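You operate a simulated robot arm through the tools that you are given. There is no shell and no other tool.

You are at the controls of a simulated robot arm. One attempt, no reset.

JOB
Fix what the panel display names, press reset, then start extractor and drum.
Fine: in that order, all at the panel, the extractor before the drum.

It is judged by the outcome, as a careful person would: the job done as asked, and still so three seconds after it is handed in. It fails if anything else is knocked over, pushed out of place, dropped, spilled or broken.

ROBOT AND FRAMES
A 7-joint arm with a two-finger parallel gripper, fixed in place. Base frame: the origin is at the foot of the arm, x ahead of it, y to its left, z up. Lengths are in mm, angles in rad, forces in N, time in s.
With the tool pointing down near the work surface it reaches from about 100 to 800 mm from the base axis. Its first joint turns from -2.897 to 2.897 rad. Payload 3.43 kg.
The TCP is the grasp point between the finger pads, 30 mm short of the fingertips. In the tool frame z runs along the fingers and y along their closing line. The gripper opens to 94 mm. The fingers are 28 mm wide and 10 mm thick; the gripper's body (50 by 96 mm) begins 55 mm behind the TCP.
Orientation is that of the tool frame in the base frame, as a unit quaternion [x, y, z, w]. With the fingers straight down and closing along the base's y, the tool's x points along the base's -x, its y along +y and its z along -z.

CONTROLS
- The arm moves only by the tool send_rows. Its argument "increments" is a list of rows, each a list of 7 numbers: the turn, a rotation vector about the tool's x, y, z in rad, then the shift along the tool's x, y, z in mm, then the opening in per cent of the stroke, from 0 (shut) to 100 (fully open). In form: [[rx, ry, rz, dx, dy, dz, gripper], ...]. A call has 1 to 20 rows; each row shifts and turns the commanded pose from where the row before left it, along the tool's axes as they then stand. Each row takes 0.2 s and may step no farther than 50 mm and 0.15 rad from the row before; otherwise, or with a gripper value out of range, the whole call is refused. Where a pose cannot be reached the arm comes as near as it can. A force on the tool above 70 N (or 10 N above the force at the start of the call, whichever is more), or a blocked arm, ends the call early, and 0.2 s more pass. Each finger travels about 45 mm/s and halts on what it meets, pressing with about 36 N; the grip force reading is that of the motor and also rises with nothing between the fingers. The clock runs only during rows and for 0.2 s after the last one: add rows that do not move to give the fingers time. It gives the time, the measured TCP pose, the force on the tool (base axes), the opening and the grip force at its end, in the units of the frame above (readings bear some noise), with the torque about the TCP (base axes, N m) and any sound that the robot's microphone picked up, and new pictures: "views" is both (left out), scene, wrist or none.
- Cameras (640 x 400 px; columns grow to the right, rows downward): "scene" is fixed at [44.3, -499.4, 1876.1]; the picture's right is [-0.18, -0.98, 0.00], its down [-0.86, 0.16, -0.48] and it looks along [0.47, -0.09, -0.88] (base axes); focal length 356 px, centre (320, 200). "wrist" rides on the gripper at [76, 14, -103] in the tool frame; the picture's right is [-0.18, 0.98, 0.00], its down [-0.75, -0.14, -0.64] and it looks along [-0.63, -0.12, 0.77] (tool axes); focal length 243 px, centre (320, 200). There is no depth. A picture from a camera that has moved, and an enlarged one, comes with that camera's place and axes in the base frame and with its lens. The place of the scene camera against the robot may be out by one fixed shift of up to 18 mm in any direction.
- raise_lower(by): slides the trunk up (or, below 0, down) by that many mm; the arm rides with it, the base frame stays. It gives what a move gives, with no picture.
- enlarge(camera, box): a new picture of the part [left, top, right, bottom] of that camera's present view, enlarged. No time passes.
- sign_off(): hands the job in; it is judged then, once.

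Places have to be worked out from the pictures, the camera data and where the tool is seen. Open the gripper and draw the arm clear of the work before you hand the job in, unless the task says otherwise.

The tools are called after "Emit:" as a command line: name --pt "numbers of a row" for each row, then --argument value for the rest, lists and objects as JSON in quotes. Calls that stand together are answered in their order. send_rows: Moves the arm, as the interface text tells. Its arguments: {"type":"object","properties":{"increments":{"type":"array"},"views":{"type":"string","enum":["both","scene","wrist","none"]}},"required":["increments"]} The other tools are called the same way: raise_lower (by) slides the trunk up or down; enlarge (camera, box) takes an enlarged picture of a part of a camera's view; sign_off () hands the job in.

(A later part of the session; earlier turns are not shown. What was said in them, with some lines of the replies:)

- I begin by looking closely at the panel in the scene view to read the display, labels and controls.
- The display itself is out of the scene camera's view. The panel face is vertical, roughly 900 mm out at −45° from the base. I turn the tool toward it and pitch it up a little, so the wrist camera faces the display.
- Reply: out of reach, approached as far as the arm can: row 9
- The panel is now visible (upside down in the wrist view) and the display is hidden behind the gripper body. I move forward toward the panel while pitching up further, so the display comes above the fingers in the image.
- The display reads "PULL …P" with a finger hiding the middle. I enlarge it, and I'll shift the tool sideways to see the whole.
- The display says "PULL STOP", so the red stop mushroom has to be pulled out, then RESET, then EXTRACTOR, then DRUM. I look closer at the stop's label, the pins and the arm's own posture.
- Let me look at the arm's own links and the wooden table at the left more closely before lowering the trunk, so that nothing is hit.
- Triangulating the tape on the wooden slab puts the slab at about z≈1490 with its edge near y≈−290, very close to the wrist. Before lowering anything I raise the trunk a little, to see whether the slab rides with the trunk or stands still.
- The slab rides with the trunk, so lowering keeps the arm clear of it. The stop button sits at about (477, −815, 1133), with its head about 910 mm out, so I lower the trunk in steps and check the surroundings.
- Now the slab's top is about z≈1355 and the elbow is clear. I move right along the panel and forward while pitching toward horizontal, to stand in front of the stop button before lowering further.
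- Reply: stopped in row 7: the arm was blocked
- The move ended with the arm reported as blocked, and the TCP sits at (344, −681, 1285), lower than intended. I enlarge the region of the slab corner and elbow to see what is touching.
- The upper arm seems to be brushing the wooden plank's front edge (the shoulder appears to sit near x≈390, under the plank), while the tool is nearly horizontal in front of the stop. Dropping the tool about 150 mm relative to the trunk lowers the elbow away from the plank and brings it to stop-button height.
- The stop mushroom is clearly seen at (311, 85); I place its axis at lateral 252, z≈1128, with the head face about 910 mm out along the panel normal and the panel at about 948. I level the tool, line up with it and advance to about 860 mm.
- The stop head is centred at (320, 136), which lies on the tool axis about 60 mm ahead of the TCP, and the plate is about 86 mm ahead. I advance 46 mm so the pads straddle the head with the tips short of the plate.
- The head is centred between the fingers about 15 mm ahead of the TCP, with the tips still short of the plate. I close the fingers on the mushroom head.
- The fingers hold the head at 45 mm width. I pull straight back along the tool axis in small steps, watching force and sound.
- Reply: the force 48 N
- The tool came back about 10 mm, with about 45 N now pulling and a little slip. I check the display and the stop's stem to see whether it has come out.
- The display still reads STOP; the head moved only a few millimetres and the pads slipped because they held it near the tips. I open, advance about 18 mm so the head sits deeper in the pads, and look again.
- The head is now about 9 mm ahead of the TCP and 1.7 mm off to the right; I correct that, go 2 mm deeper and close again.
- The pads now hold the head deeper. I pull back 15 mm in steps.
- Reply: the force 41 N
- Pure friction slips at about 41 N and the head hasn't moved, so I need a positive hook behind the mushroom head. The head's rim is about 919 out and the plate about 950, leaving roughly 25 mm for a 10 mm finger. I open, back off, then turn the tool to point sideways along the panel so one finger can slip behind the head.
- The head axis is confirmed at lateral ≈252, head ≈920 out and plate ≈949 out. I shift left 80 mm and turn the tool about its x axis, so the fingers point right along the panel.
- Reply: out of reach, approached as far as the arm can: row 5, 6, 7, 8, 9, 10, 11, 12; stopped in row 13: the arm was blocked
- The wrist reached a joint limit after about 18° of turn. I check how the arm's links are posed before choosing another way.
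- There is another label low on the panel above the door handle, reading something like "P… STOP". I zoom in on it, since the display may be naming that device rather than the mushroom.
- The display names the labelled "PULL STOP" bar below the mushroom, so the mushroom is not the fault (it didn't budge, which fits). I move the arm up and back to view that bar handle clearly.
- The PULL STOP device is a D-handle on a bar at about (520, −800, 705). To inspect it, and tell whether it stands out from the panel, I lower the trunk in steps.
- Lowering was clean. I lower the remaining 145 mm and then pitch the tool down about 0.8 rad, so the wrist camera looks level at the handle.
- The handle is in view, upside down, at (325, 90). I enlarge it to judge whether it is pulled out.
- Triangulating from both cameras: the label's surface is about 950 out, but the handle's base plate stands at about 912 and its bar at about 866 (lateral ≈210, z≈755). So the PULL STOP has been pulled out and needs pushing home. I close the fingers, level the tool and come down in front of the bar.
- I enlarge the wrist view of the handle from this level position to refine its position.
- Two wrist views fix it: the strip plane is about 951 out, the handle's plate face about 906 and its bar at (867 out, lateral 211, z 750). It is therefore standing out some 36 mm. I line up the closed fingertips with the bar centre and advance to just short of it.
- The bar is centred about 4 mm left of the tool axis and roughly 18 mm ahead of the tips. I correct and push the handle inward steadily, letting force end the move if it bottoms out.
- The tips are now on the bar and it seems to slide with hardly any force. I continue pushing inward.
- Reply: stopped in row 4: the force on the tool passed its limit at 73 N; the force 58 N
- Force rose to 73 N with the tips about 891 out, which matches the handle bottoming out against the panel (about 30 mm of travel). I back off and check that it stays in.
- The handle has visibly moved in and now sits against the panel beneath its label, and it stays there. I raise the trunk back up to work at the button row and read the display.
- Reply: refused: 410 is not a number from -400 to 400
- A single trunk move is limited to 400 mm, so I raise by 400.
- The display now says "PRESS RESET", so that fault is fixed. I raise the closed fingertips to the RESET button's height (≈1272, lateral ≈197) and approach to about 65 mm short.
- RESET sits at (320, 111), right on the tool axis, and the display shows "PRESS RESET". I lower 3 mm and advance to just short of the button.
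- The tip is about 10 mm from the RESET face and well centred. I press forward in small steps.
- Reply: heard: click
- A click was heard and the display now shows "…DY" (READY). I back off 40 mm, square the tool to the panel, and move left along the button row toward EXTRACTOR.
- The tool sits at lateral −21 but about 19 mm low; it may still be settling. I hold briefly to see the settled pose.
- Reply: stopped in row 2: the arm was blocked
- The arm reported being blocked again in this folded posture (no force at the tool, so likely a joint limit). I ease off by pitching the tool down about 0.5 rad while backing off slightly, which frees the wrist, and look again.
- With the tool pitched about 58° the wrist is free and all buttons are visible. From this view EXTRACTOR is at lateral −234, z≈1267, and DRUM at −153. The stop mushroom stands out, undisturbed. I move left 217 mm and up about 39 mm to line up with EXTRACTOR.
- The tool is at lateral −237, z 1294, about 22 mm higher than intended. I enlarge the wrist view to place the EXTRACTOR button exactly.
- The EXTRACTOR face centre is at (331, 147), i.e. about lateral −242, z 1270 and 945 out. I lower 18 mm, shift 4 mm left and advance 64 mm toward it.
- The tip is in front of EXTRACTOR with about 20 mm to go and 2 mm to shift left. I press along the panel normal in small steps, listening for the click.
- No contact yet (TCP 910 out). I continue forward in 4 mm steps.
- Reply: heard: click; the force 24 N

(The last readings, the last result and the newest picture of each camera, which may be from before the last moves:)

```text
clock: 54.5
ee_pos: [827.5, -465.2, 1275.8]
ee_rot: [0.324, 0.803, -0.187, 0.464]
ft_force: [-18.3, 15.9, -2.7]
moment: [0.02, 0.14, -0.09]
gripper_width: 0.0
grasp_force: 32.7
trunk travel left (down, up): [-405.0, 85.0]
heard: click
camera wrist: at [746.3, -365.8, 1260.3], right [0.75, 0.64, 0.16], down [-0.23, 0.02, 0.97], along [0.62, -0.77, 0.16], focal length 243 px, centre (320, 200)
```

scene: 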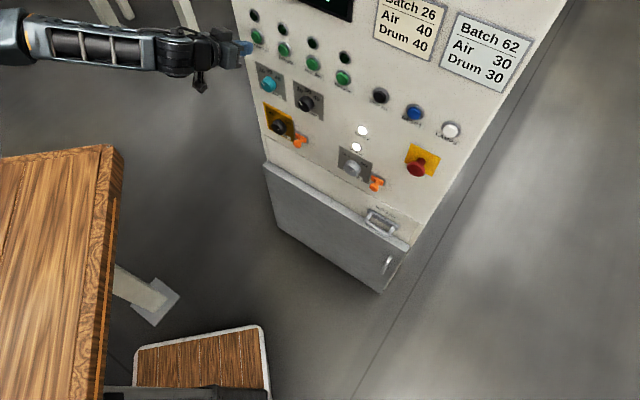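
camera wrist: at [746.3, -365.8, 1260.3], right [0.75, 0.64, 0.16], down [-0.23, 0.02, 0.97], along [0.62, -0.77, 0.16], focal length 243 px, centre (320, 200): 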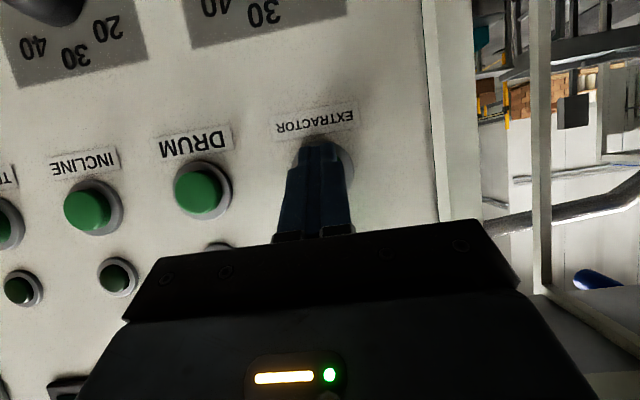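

Click heard with about 24 N. I back off along the normal and check that the EXTRACTOR lamp is lit.

Emit:
send_rows --pt "0 0 0 10 0 -17.4 0" --pt "0 0 0 10 0 -17.4 0" --pt "0 0 0 10 0 -17.4 0" --pt "0 0 0 0 0 0 0"

Emit:
enlarge --camera "scene" --box '[200, 0, 360, 100]'

```text
clock: 55.5
ee_pos: [784.5, -422.9, 1276.0]
ee_rot: [0.323, 0.802, -0.186, 0.466]
ft_force: [0.0, -1.1, 0.3]
moment: [-0.01, 0.02, 0.0]
gripper_width: 0.0
grasp_force: 33.2
trunk travel left (down, up): [-405.0, 85.0]
camera wrist: at [704.1, -323.8, 1260.5], right [0.75, 0.64, 0.16], down [-0.23, 0.02, 0.97], along [0.62, -0.77, 0.17], focal length 243 px, centre (320, 200)
```

scene: 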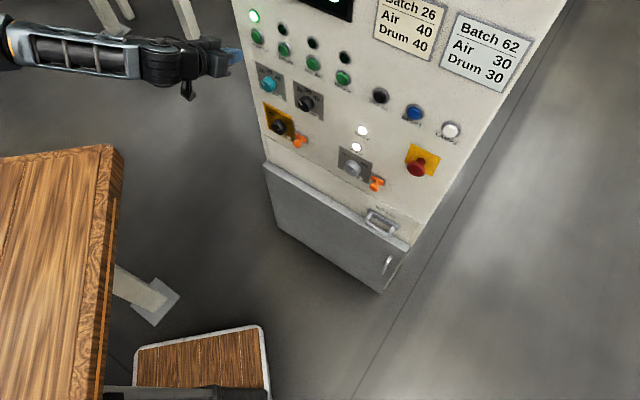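
wrist: 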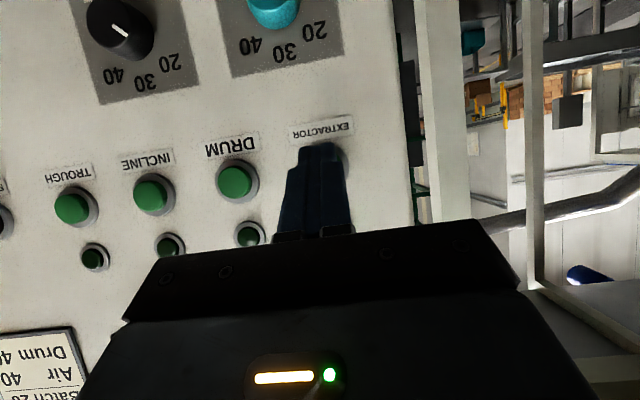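

```text
4.00 times, centred on (280, 50) of scene
camera zoom: at [44.3, -499.4, 1876.1], right [-0.18, -0.98, 0.0], down [-0.86, 0.16, -0.48], along [0.47, -0.09, -0.88], focal length 1424 px, centre (480, 800)
```

zoom: 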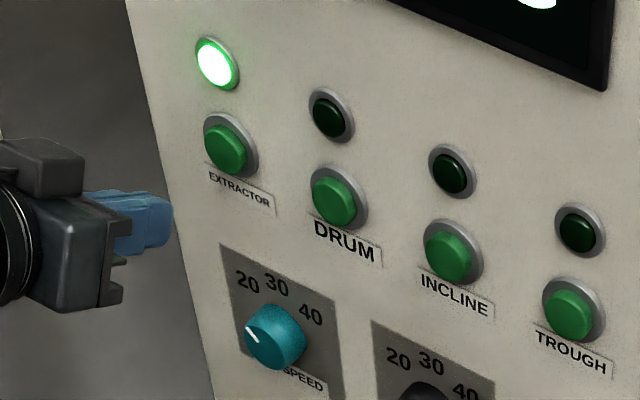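

The EXTRACTOR lamp is lit. Before pressing DRUM I raise the tool about 150 mm to read what the display says now, in case it asks for a wait.

Emit:
send_rows --pt "0 0 0 -32.5 0 -18.6 0" --pt "0 0 0 -32.5 0 -18.6 0" --pt "0 0 0 -32.5 0 -18.6 0" --pt "0 0 0 -32.5 0 -18.6 0" --pt "0 0 0 0 0 0 0"

```text
clock: 56.8
ee_pos: [787.4, -426.0, 1406.0]
ee_rot: [0.319, 0.811, -0.199, 0.448]
ft_force: [0.3, 0.5, -1.0]
moment: [0.03, 0.02, -0.01]
gripper_width: 0.0
grasp_force: 32.8
trunk travel left (down, up): [-405.0, 85.0]
camera wrist: at [706.3, -327.0, 1392.8], right [0.76, 0.64, 0.12], down [-0.18, 0.03, 0.98], along [0.63, -0.77, 0.14], focal length 243 px, centre (320, 200)
```

scene: 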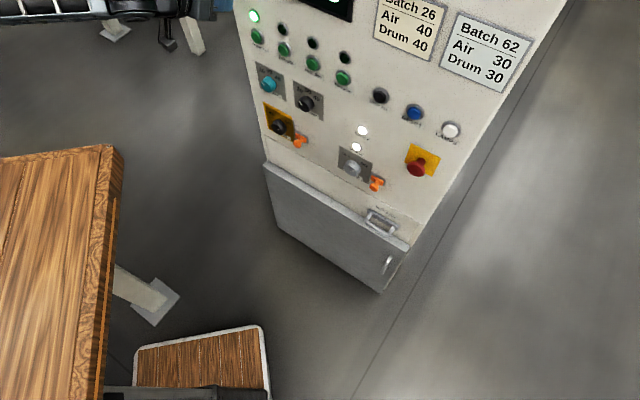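
wrist: 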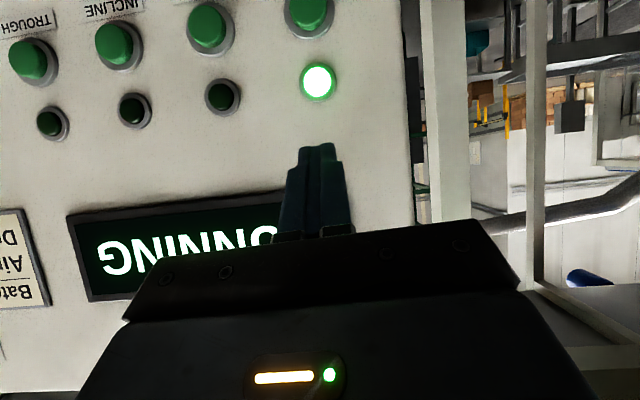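

The display reads "RUNNING", so there is nothing to wait for. I go back down to button height and shift right about 84 mm to line up with DRUM.

Emit:
send_rows --pt "0 0 0 32.5 0 18.6 0" --pt "0 0 0 32.5 0 18.6 0" --pt "0 0 0 32.5 0 18.6 0" --pt "0 0 0 32.5 0 18.6 0" --pt "0 0 0 0 -42 0 0" --pt "0 0 0 0 -42 0 0" --pt "0 0 0 0 0 0 0" --pt "0 0 0 0 0 0 0"

Emit:
enlarge --camera "wrist" --box '[240, 90, 400, 190]'

```text
clock: 58.5
ee_pos: [725.6, -484.8, 1274.2]
ee_rot: [0.324, 0.802, -0.187, 0.465]
ft_force: [-0.3, 0.2, 0.1]
moment: [0.01, 0.0, -0.03]
gripper_width: 0.3
grasp_force: 33.2
trunk travel left (down, up): [-405.0, 85.0]
camera wrist: at [645.5, -384.5, 1259.2], right [0.75, 0.64, 0.16], down [-0.23, 0.02, 0.97], along [0.62, -0.77, 0.17], focal length 243 px, centre (320, 200)
```

scene: 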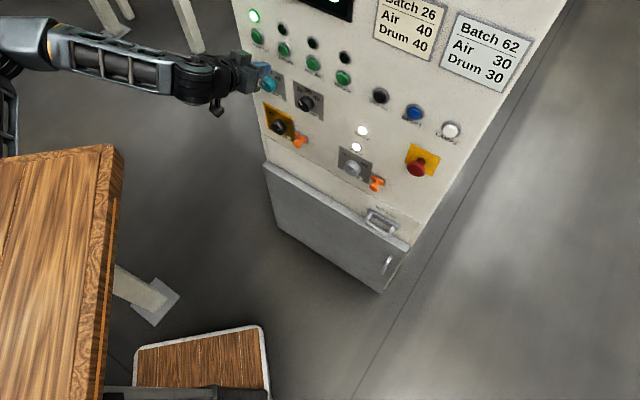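
wrist: 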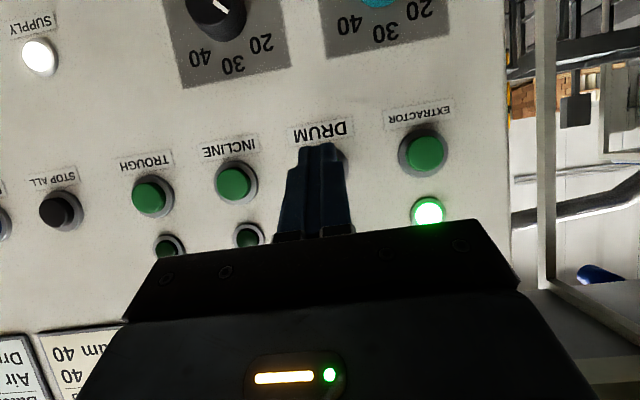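

```text
4.00 times, centred on (320, 140) of wrist
camera zoom: at [645.5, -384.5, 1259.2], right [0.75, 0.64, 0.16], down [-0.23, 0.02, 0.97], along [0.62, -0.77, 0.17], focal length 970 px, centre (320, 440)
```

zoom: 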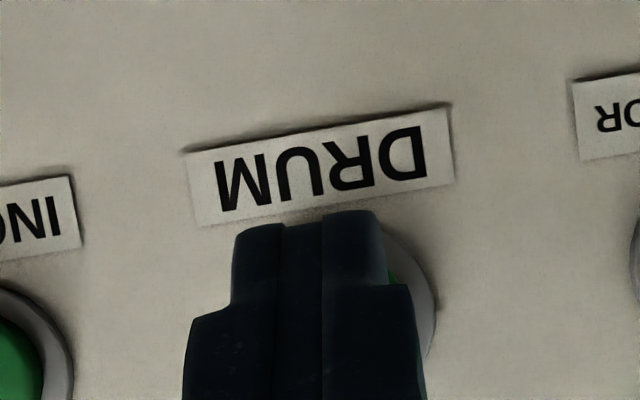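

The DRUM label is centred ahead and the button is about 1.5 mm right of the tool line. I advance to just short of contact.

Emit:
send_rows --pt "0 0 0 -10.5 -1.5 18.5 0" --pt "0 0 0 -10.5 0 18.5 0" --pt "0 0 0 -3 0 5.2 0" --pt "0 0 0 0 0 0 0"

Emit:
enlarge --camera "wrist" --box '[240, 90, 400, 190]'

Emit:
enlarge --camera "scene" --box '[200, 0, 360, 100]'

```text
clock: 59.5
ee_pos: [760.1, -519.2, 1275.0]
ee_rot: [0.324, 0.802, -0.187, 0.465]
ft_force: [-0.5, 0.5, 1.0]
moment: [-0.03, 0.01, 0.0]
gripper_width: 0.2
grasp_force: 33.2
trunk travel left (down, up): [-405.0, 85.0]
camera wrist: at [679.5, -420.6, 1259.1], right [0.75, 0.64, 0.16], down [-0.23, 0.02, 0.97], along [0.62, -0.77, 0.17], focal length 243 px, centre (320, 200)
```

scene: 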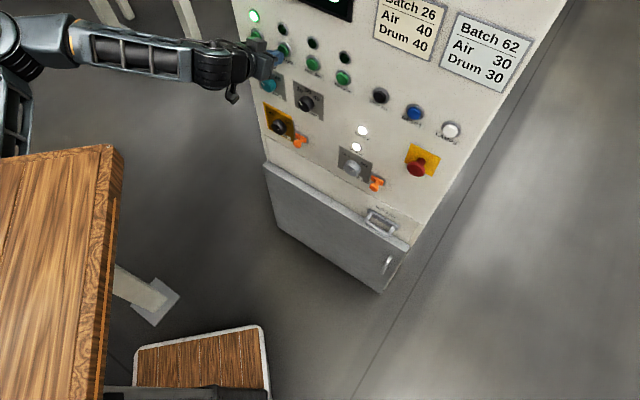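
wrist: 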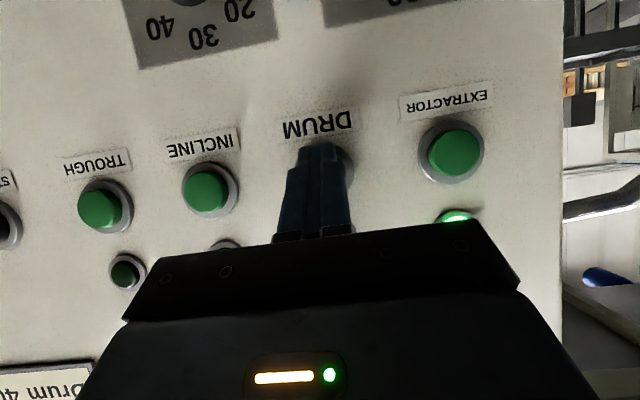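

```text
4.00 times, centred on (320, 140) of wrist
camera zoom: at [679.5, -420.6, 1259.1], right [0.75, 0.64, 0.16], down [-0.23, 0.02, 0.97], along [0.62, -0.77, 0.17], focal length 970 px, centre (320, 440)
```

zoom: 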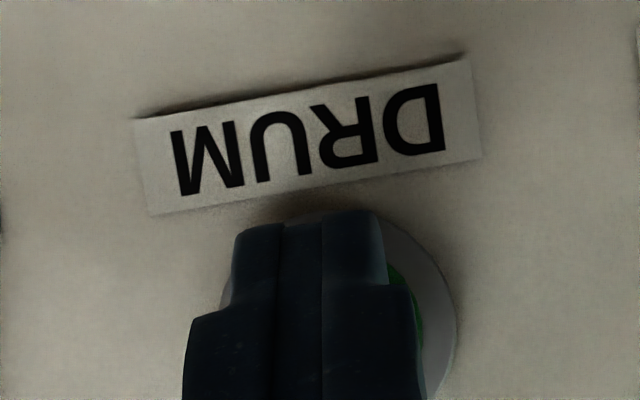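

```text
4.00 times, centred on (280, 50) of scene
camera zoom: at [44.3, -499.4, 1876.1], right [-0.18, -0.98, 0.0], down [-0.86, 0.16, -0.48], along [0.47, -0.09, -0.88], focal length 1424 px, centre (480, 800)
```

zoom: 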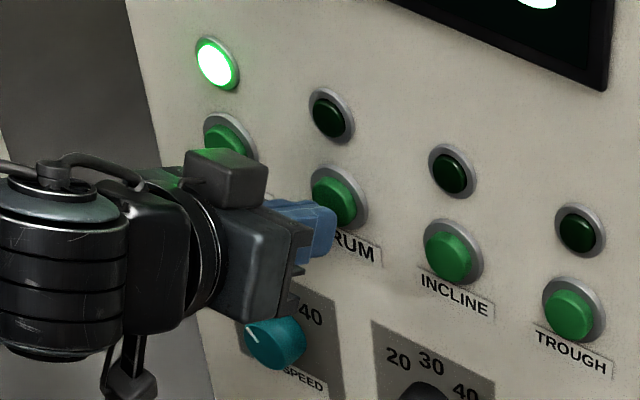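

Aligned on DRUM, about 8 mm short. I press in 4 mm steps.

Emit:
send_rows --pt "0 0 0 -2 0 3.5 0" --pt "0 0 0 -2 0 3.5 0" --pt "0 0 0 -1.5 0 2.6 0" --pt "0 0 0 0 0 0 0" --views "wrist"

```text
clock: 60.5
ee_pos: [766.3, -526.2, 1275.6]
ee_rot: [0.325, 0.802, -0.187, 0.464]
ft_force: [-16.7, 21.6, -2.6]
moment: [0.16, 0.11, 0.11]
gripper_width: 0.0
grasp_force: 32.8
trunk travel left (down, up): [-405.0, 85.0]
heard: click
camera wrist: at [685.7, -427.0, 1259.5], right [0.75, 0.64, 0.16], down [-0.23, 0.02, 0.97], along [0.62, -0.77, 0.16], focal length 243 px, centre (320, 200)
```

wrist: 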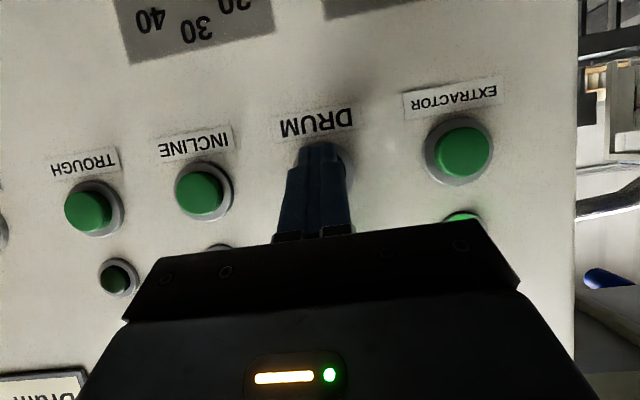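

Click heard on DRUM. I back off along the normal and check both lamps.

Emit:
send_rows --pt "0 0 0 10 0 -17.4 0" --pt "0 0 0 10 0 -17.4 0" --pt "0 0 0 15 0 -26 0" --pt "0 0 0 15 0 -26 0" --pt "0 0 0 0 0 0 0"

Emit:
enlarge --camera "scene" --box '[200, 0, 360, 100]'

Emit:
enlarge --camera "scene" --box '[250, 80, 450, 250]'

```text
clock: 61.8
ee_pos: [695.7, -458.6, 1276.6]
ee_rot: [0.324, 0.802, -0.187, 0.465]
ft_force: [0.3, -0.2, 0.0]
moment: [0.0, -0.02, 0.01]
gripper_width: 0.0
grasp_force: 33.3
trunk travel left (down, up): [-405.0, 85.0]
camera wrist: at [615.1, -359.2, 1261.2], right [0.75, 0.64, 0.16], down [-0.23, 0.02, 0.97], along [0.62, -0.76, 0.17], focal length 243 px, centre (320, 200)
```

scene: 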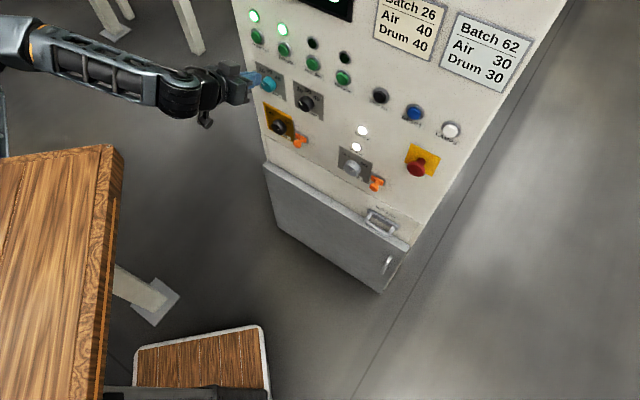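
wrist: 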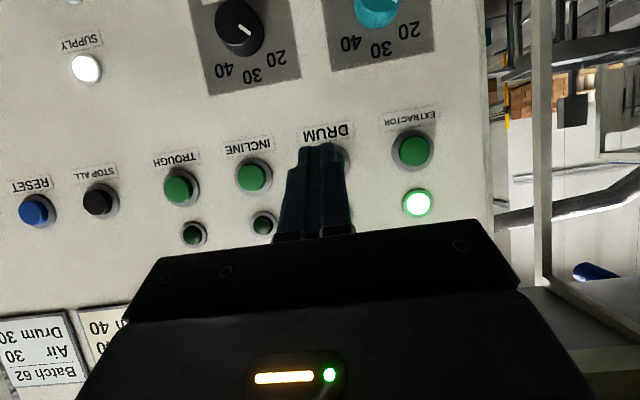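

```text
4.00 times, centred on (280, 50) of scene
camera zoom: at [44.3, -499.4, 1876.1], right [-0.18, -0.98, 0.0], down [-0.86, 0.16, -0.48], along [0.47, -0.09, -0.88], focal length 1424 px, centre (480, 800)
```

zoom: 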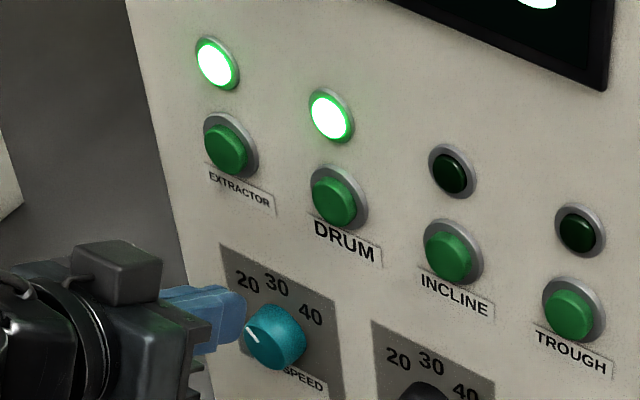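

```text
2.35 times, centred on (350, 165) of scene
camera zoom: at [44.3, -499.4, 1876.1], right [-0.18, -0.98, 0.0], down [-0.86, 0.16, -0.48], along [0.47, -0.09, -0.88], focal length 837 px, centre (249, 282)
```

zoom: 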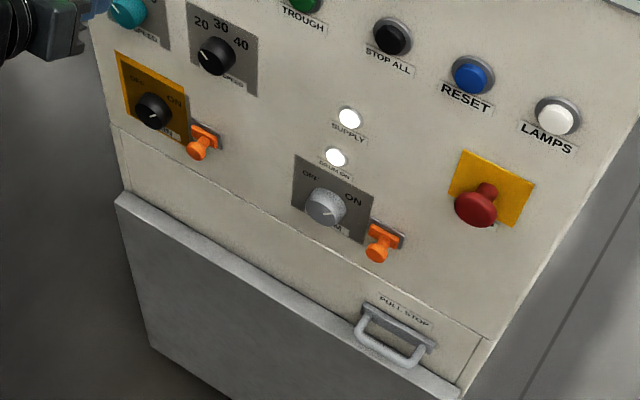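

Both EXTRACTOR and DRUM lamps are lit, with the mushroom, isolators and knobs as before. I draw the arm back from the panel and open the gripper.

Emit:
send_rows --pt "0 0 0 15 -25 -26 0" --pt "0 0 0 15 -25 -26 0" --pt "0 0 0 15 -25 -26 0" --pt "0 0 0 15 -25 -26 30" --pt "0 0 0 0 0 0 100" --pt "0 0 0 0 0 0 100" --pt "0 0 0 0 0 0 100" --pt "0 0 0 0 0 0 100" --pt "0 0 0 0 0 0 100" --pt "0 0 0 0 0 0 100"

Emit:
enlarge --camera "scene" --box '[200, 0, 360, 100]'

```text
clock: 64.0
ee_pos: [537.9, -450.4, 1268.7]
ee_rot: [0.324, 0.805, -0.188, 0.459]
ft_force: [-0.1, 0.0, -0.2]
moment: [0.01, 0.01, -0.01]
gripper_width: 93.8
grasp_force: 0.0
trunk travel left (down, up): [-405.0, 85.0]
camera wrist: at [457.1, -350.3, 1255.6], right [0.75, 0.64, 0.15], down [-0.22, 0.02, 0.98], along [0.62, -0.77, 0.16], focal length 243 px, centre (320, 200)
```

scene: 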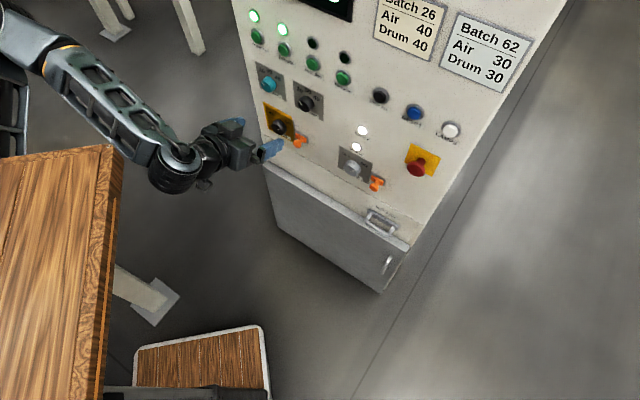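
wrist: 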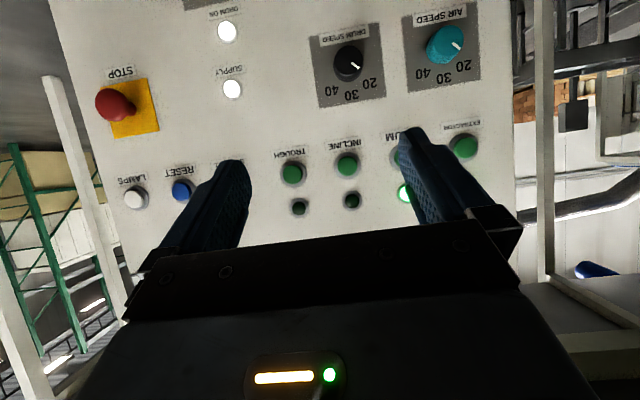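

```text
4.00 times, centred on (280, 50) of scene
camera zoom: at [44.3, -499.4, 1876.1], right [-0.18, -0.98, 0.0], down [-0.86, 0.16, -0.48], along [0.47, -0.09, -0.88], focal length 1424 px, centre (480, 800)
```

zoom: 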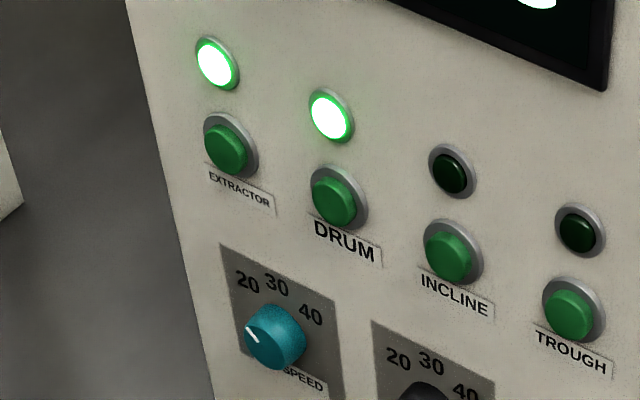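

The PULL STOP handle is back in, RESET was accepted, and the EXTRACTOR and DRUM lamps are both still lit. The arm is clear of the panel with the gripper open, so I hand the job in.

Emit:
sign_off

```text
The job is handed in.
```

The job is done and handed in: the extractor and drum are both running, and I started the extractor first.

- **Fault:** the display read "PULL STOP". I took this at first to mean the red STOP mushroom. I gripped it and pulled it twice, at about 40 N, before I saw the separate labelled PULL STOP handle lower on the panel. The mushroom did not move and looks unchanged.
- **Fix:** the PULL STOP handle was standing out about 36 mm. I pushed it in until it stopped, and the display changed to "PRESS RESET".
- **Reset:** I pressed RESET and heard a click. I could only see the end of the display text, which looked like "READY".
- **Start:** I pressed EXTRACTOR; its lamp lit and the display showed "RUNNING". Then I pressed DRUM, and its lamp lit too.

Both lamps were still lit when I handed in, with the gripper open and the arm clear of the panel. I left the air and drum speed knobs at 20; the batch cards on the panel list 30 and 40, but you did not name a batch.
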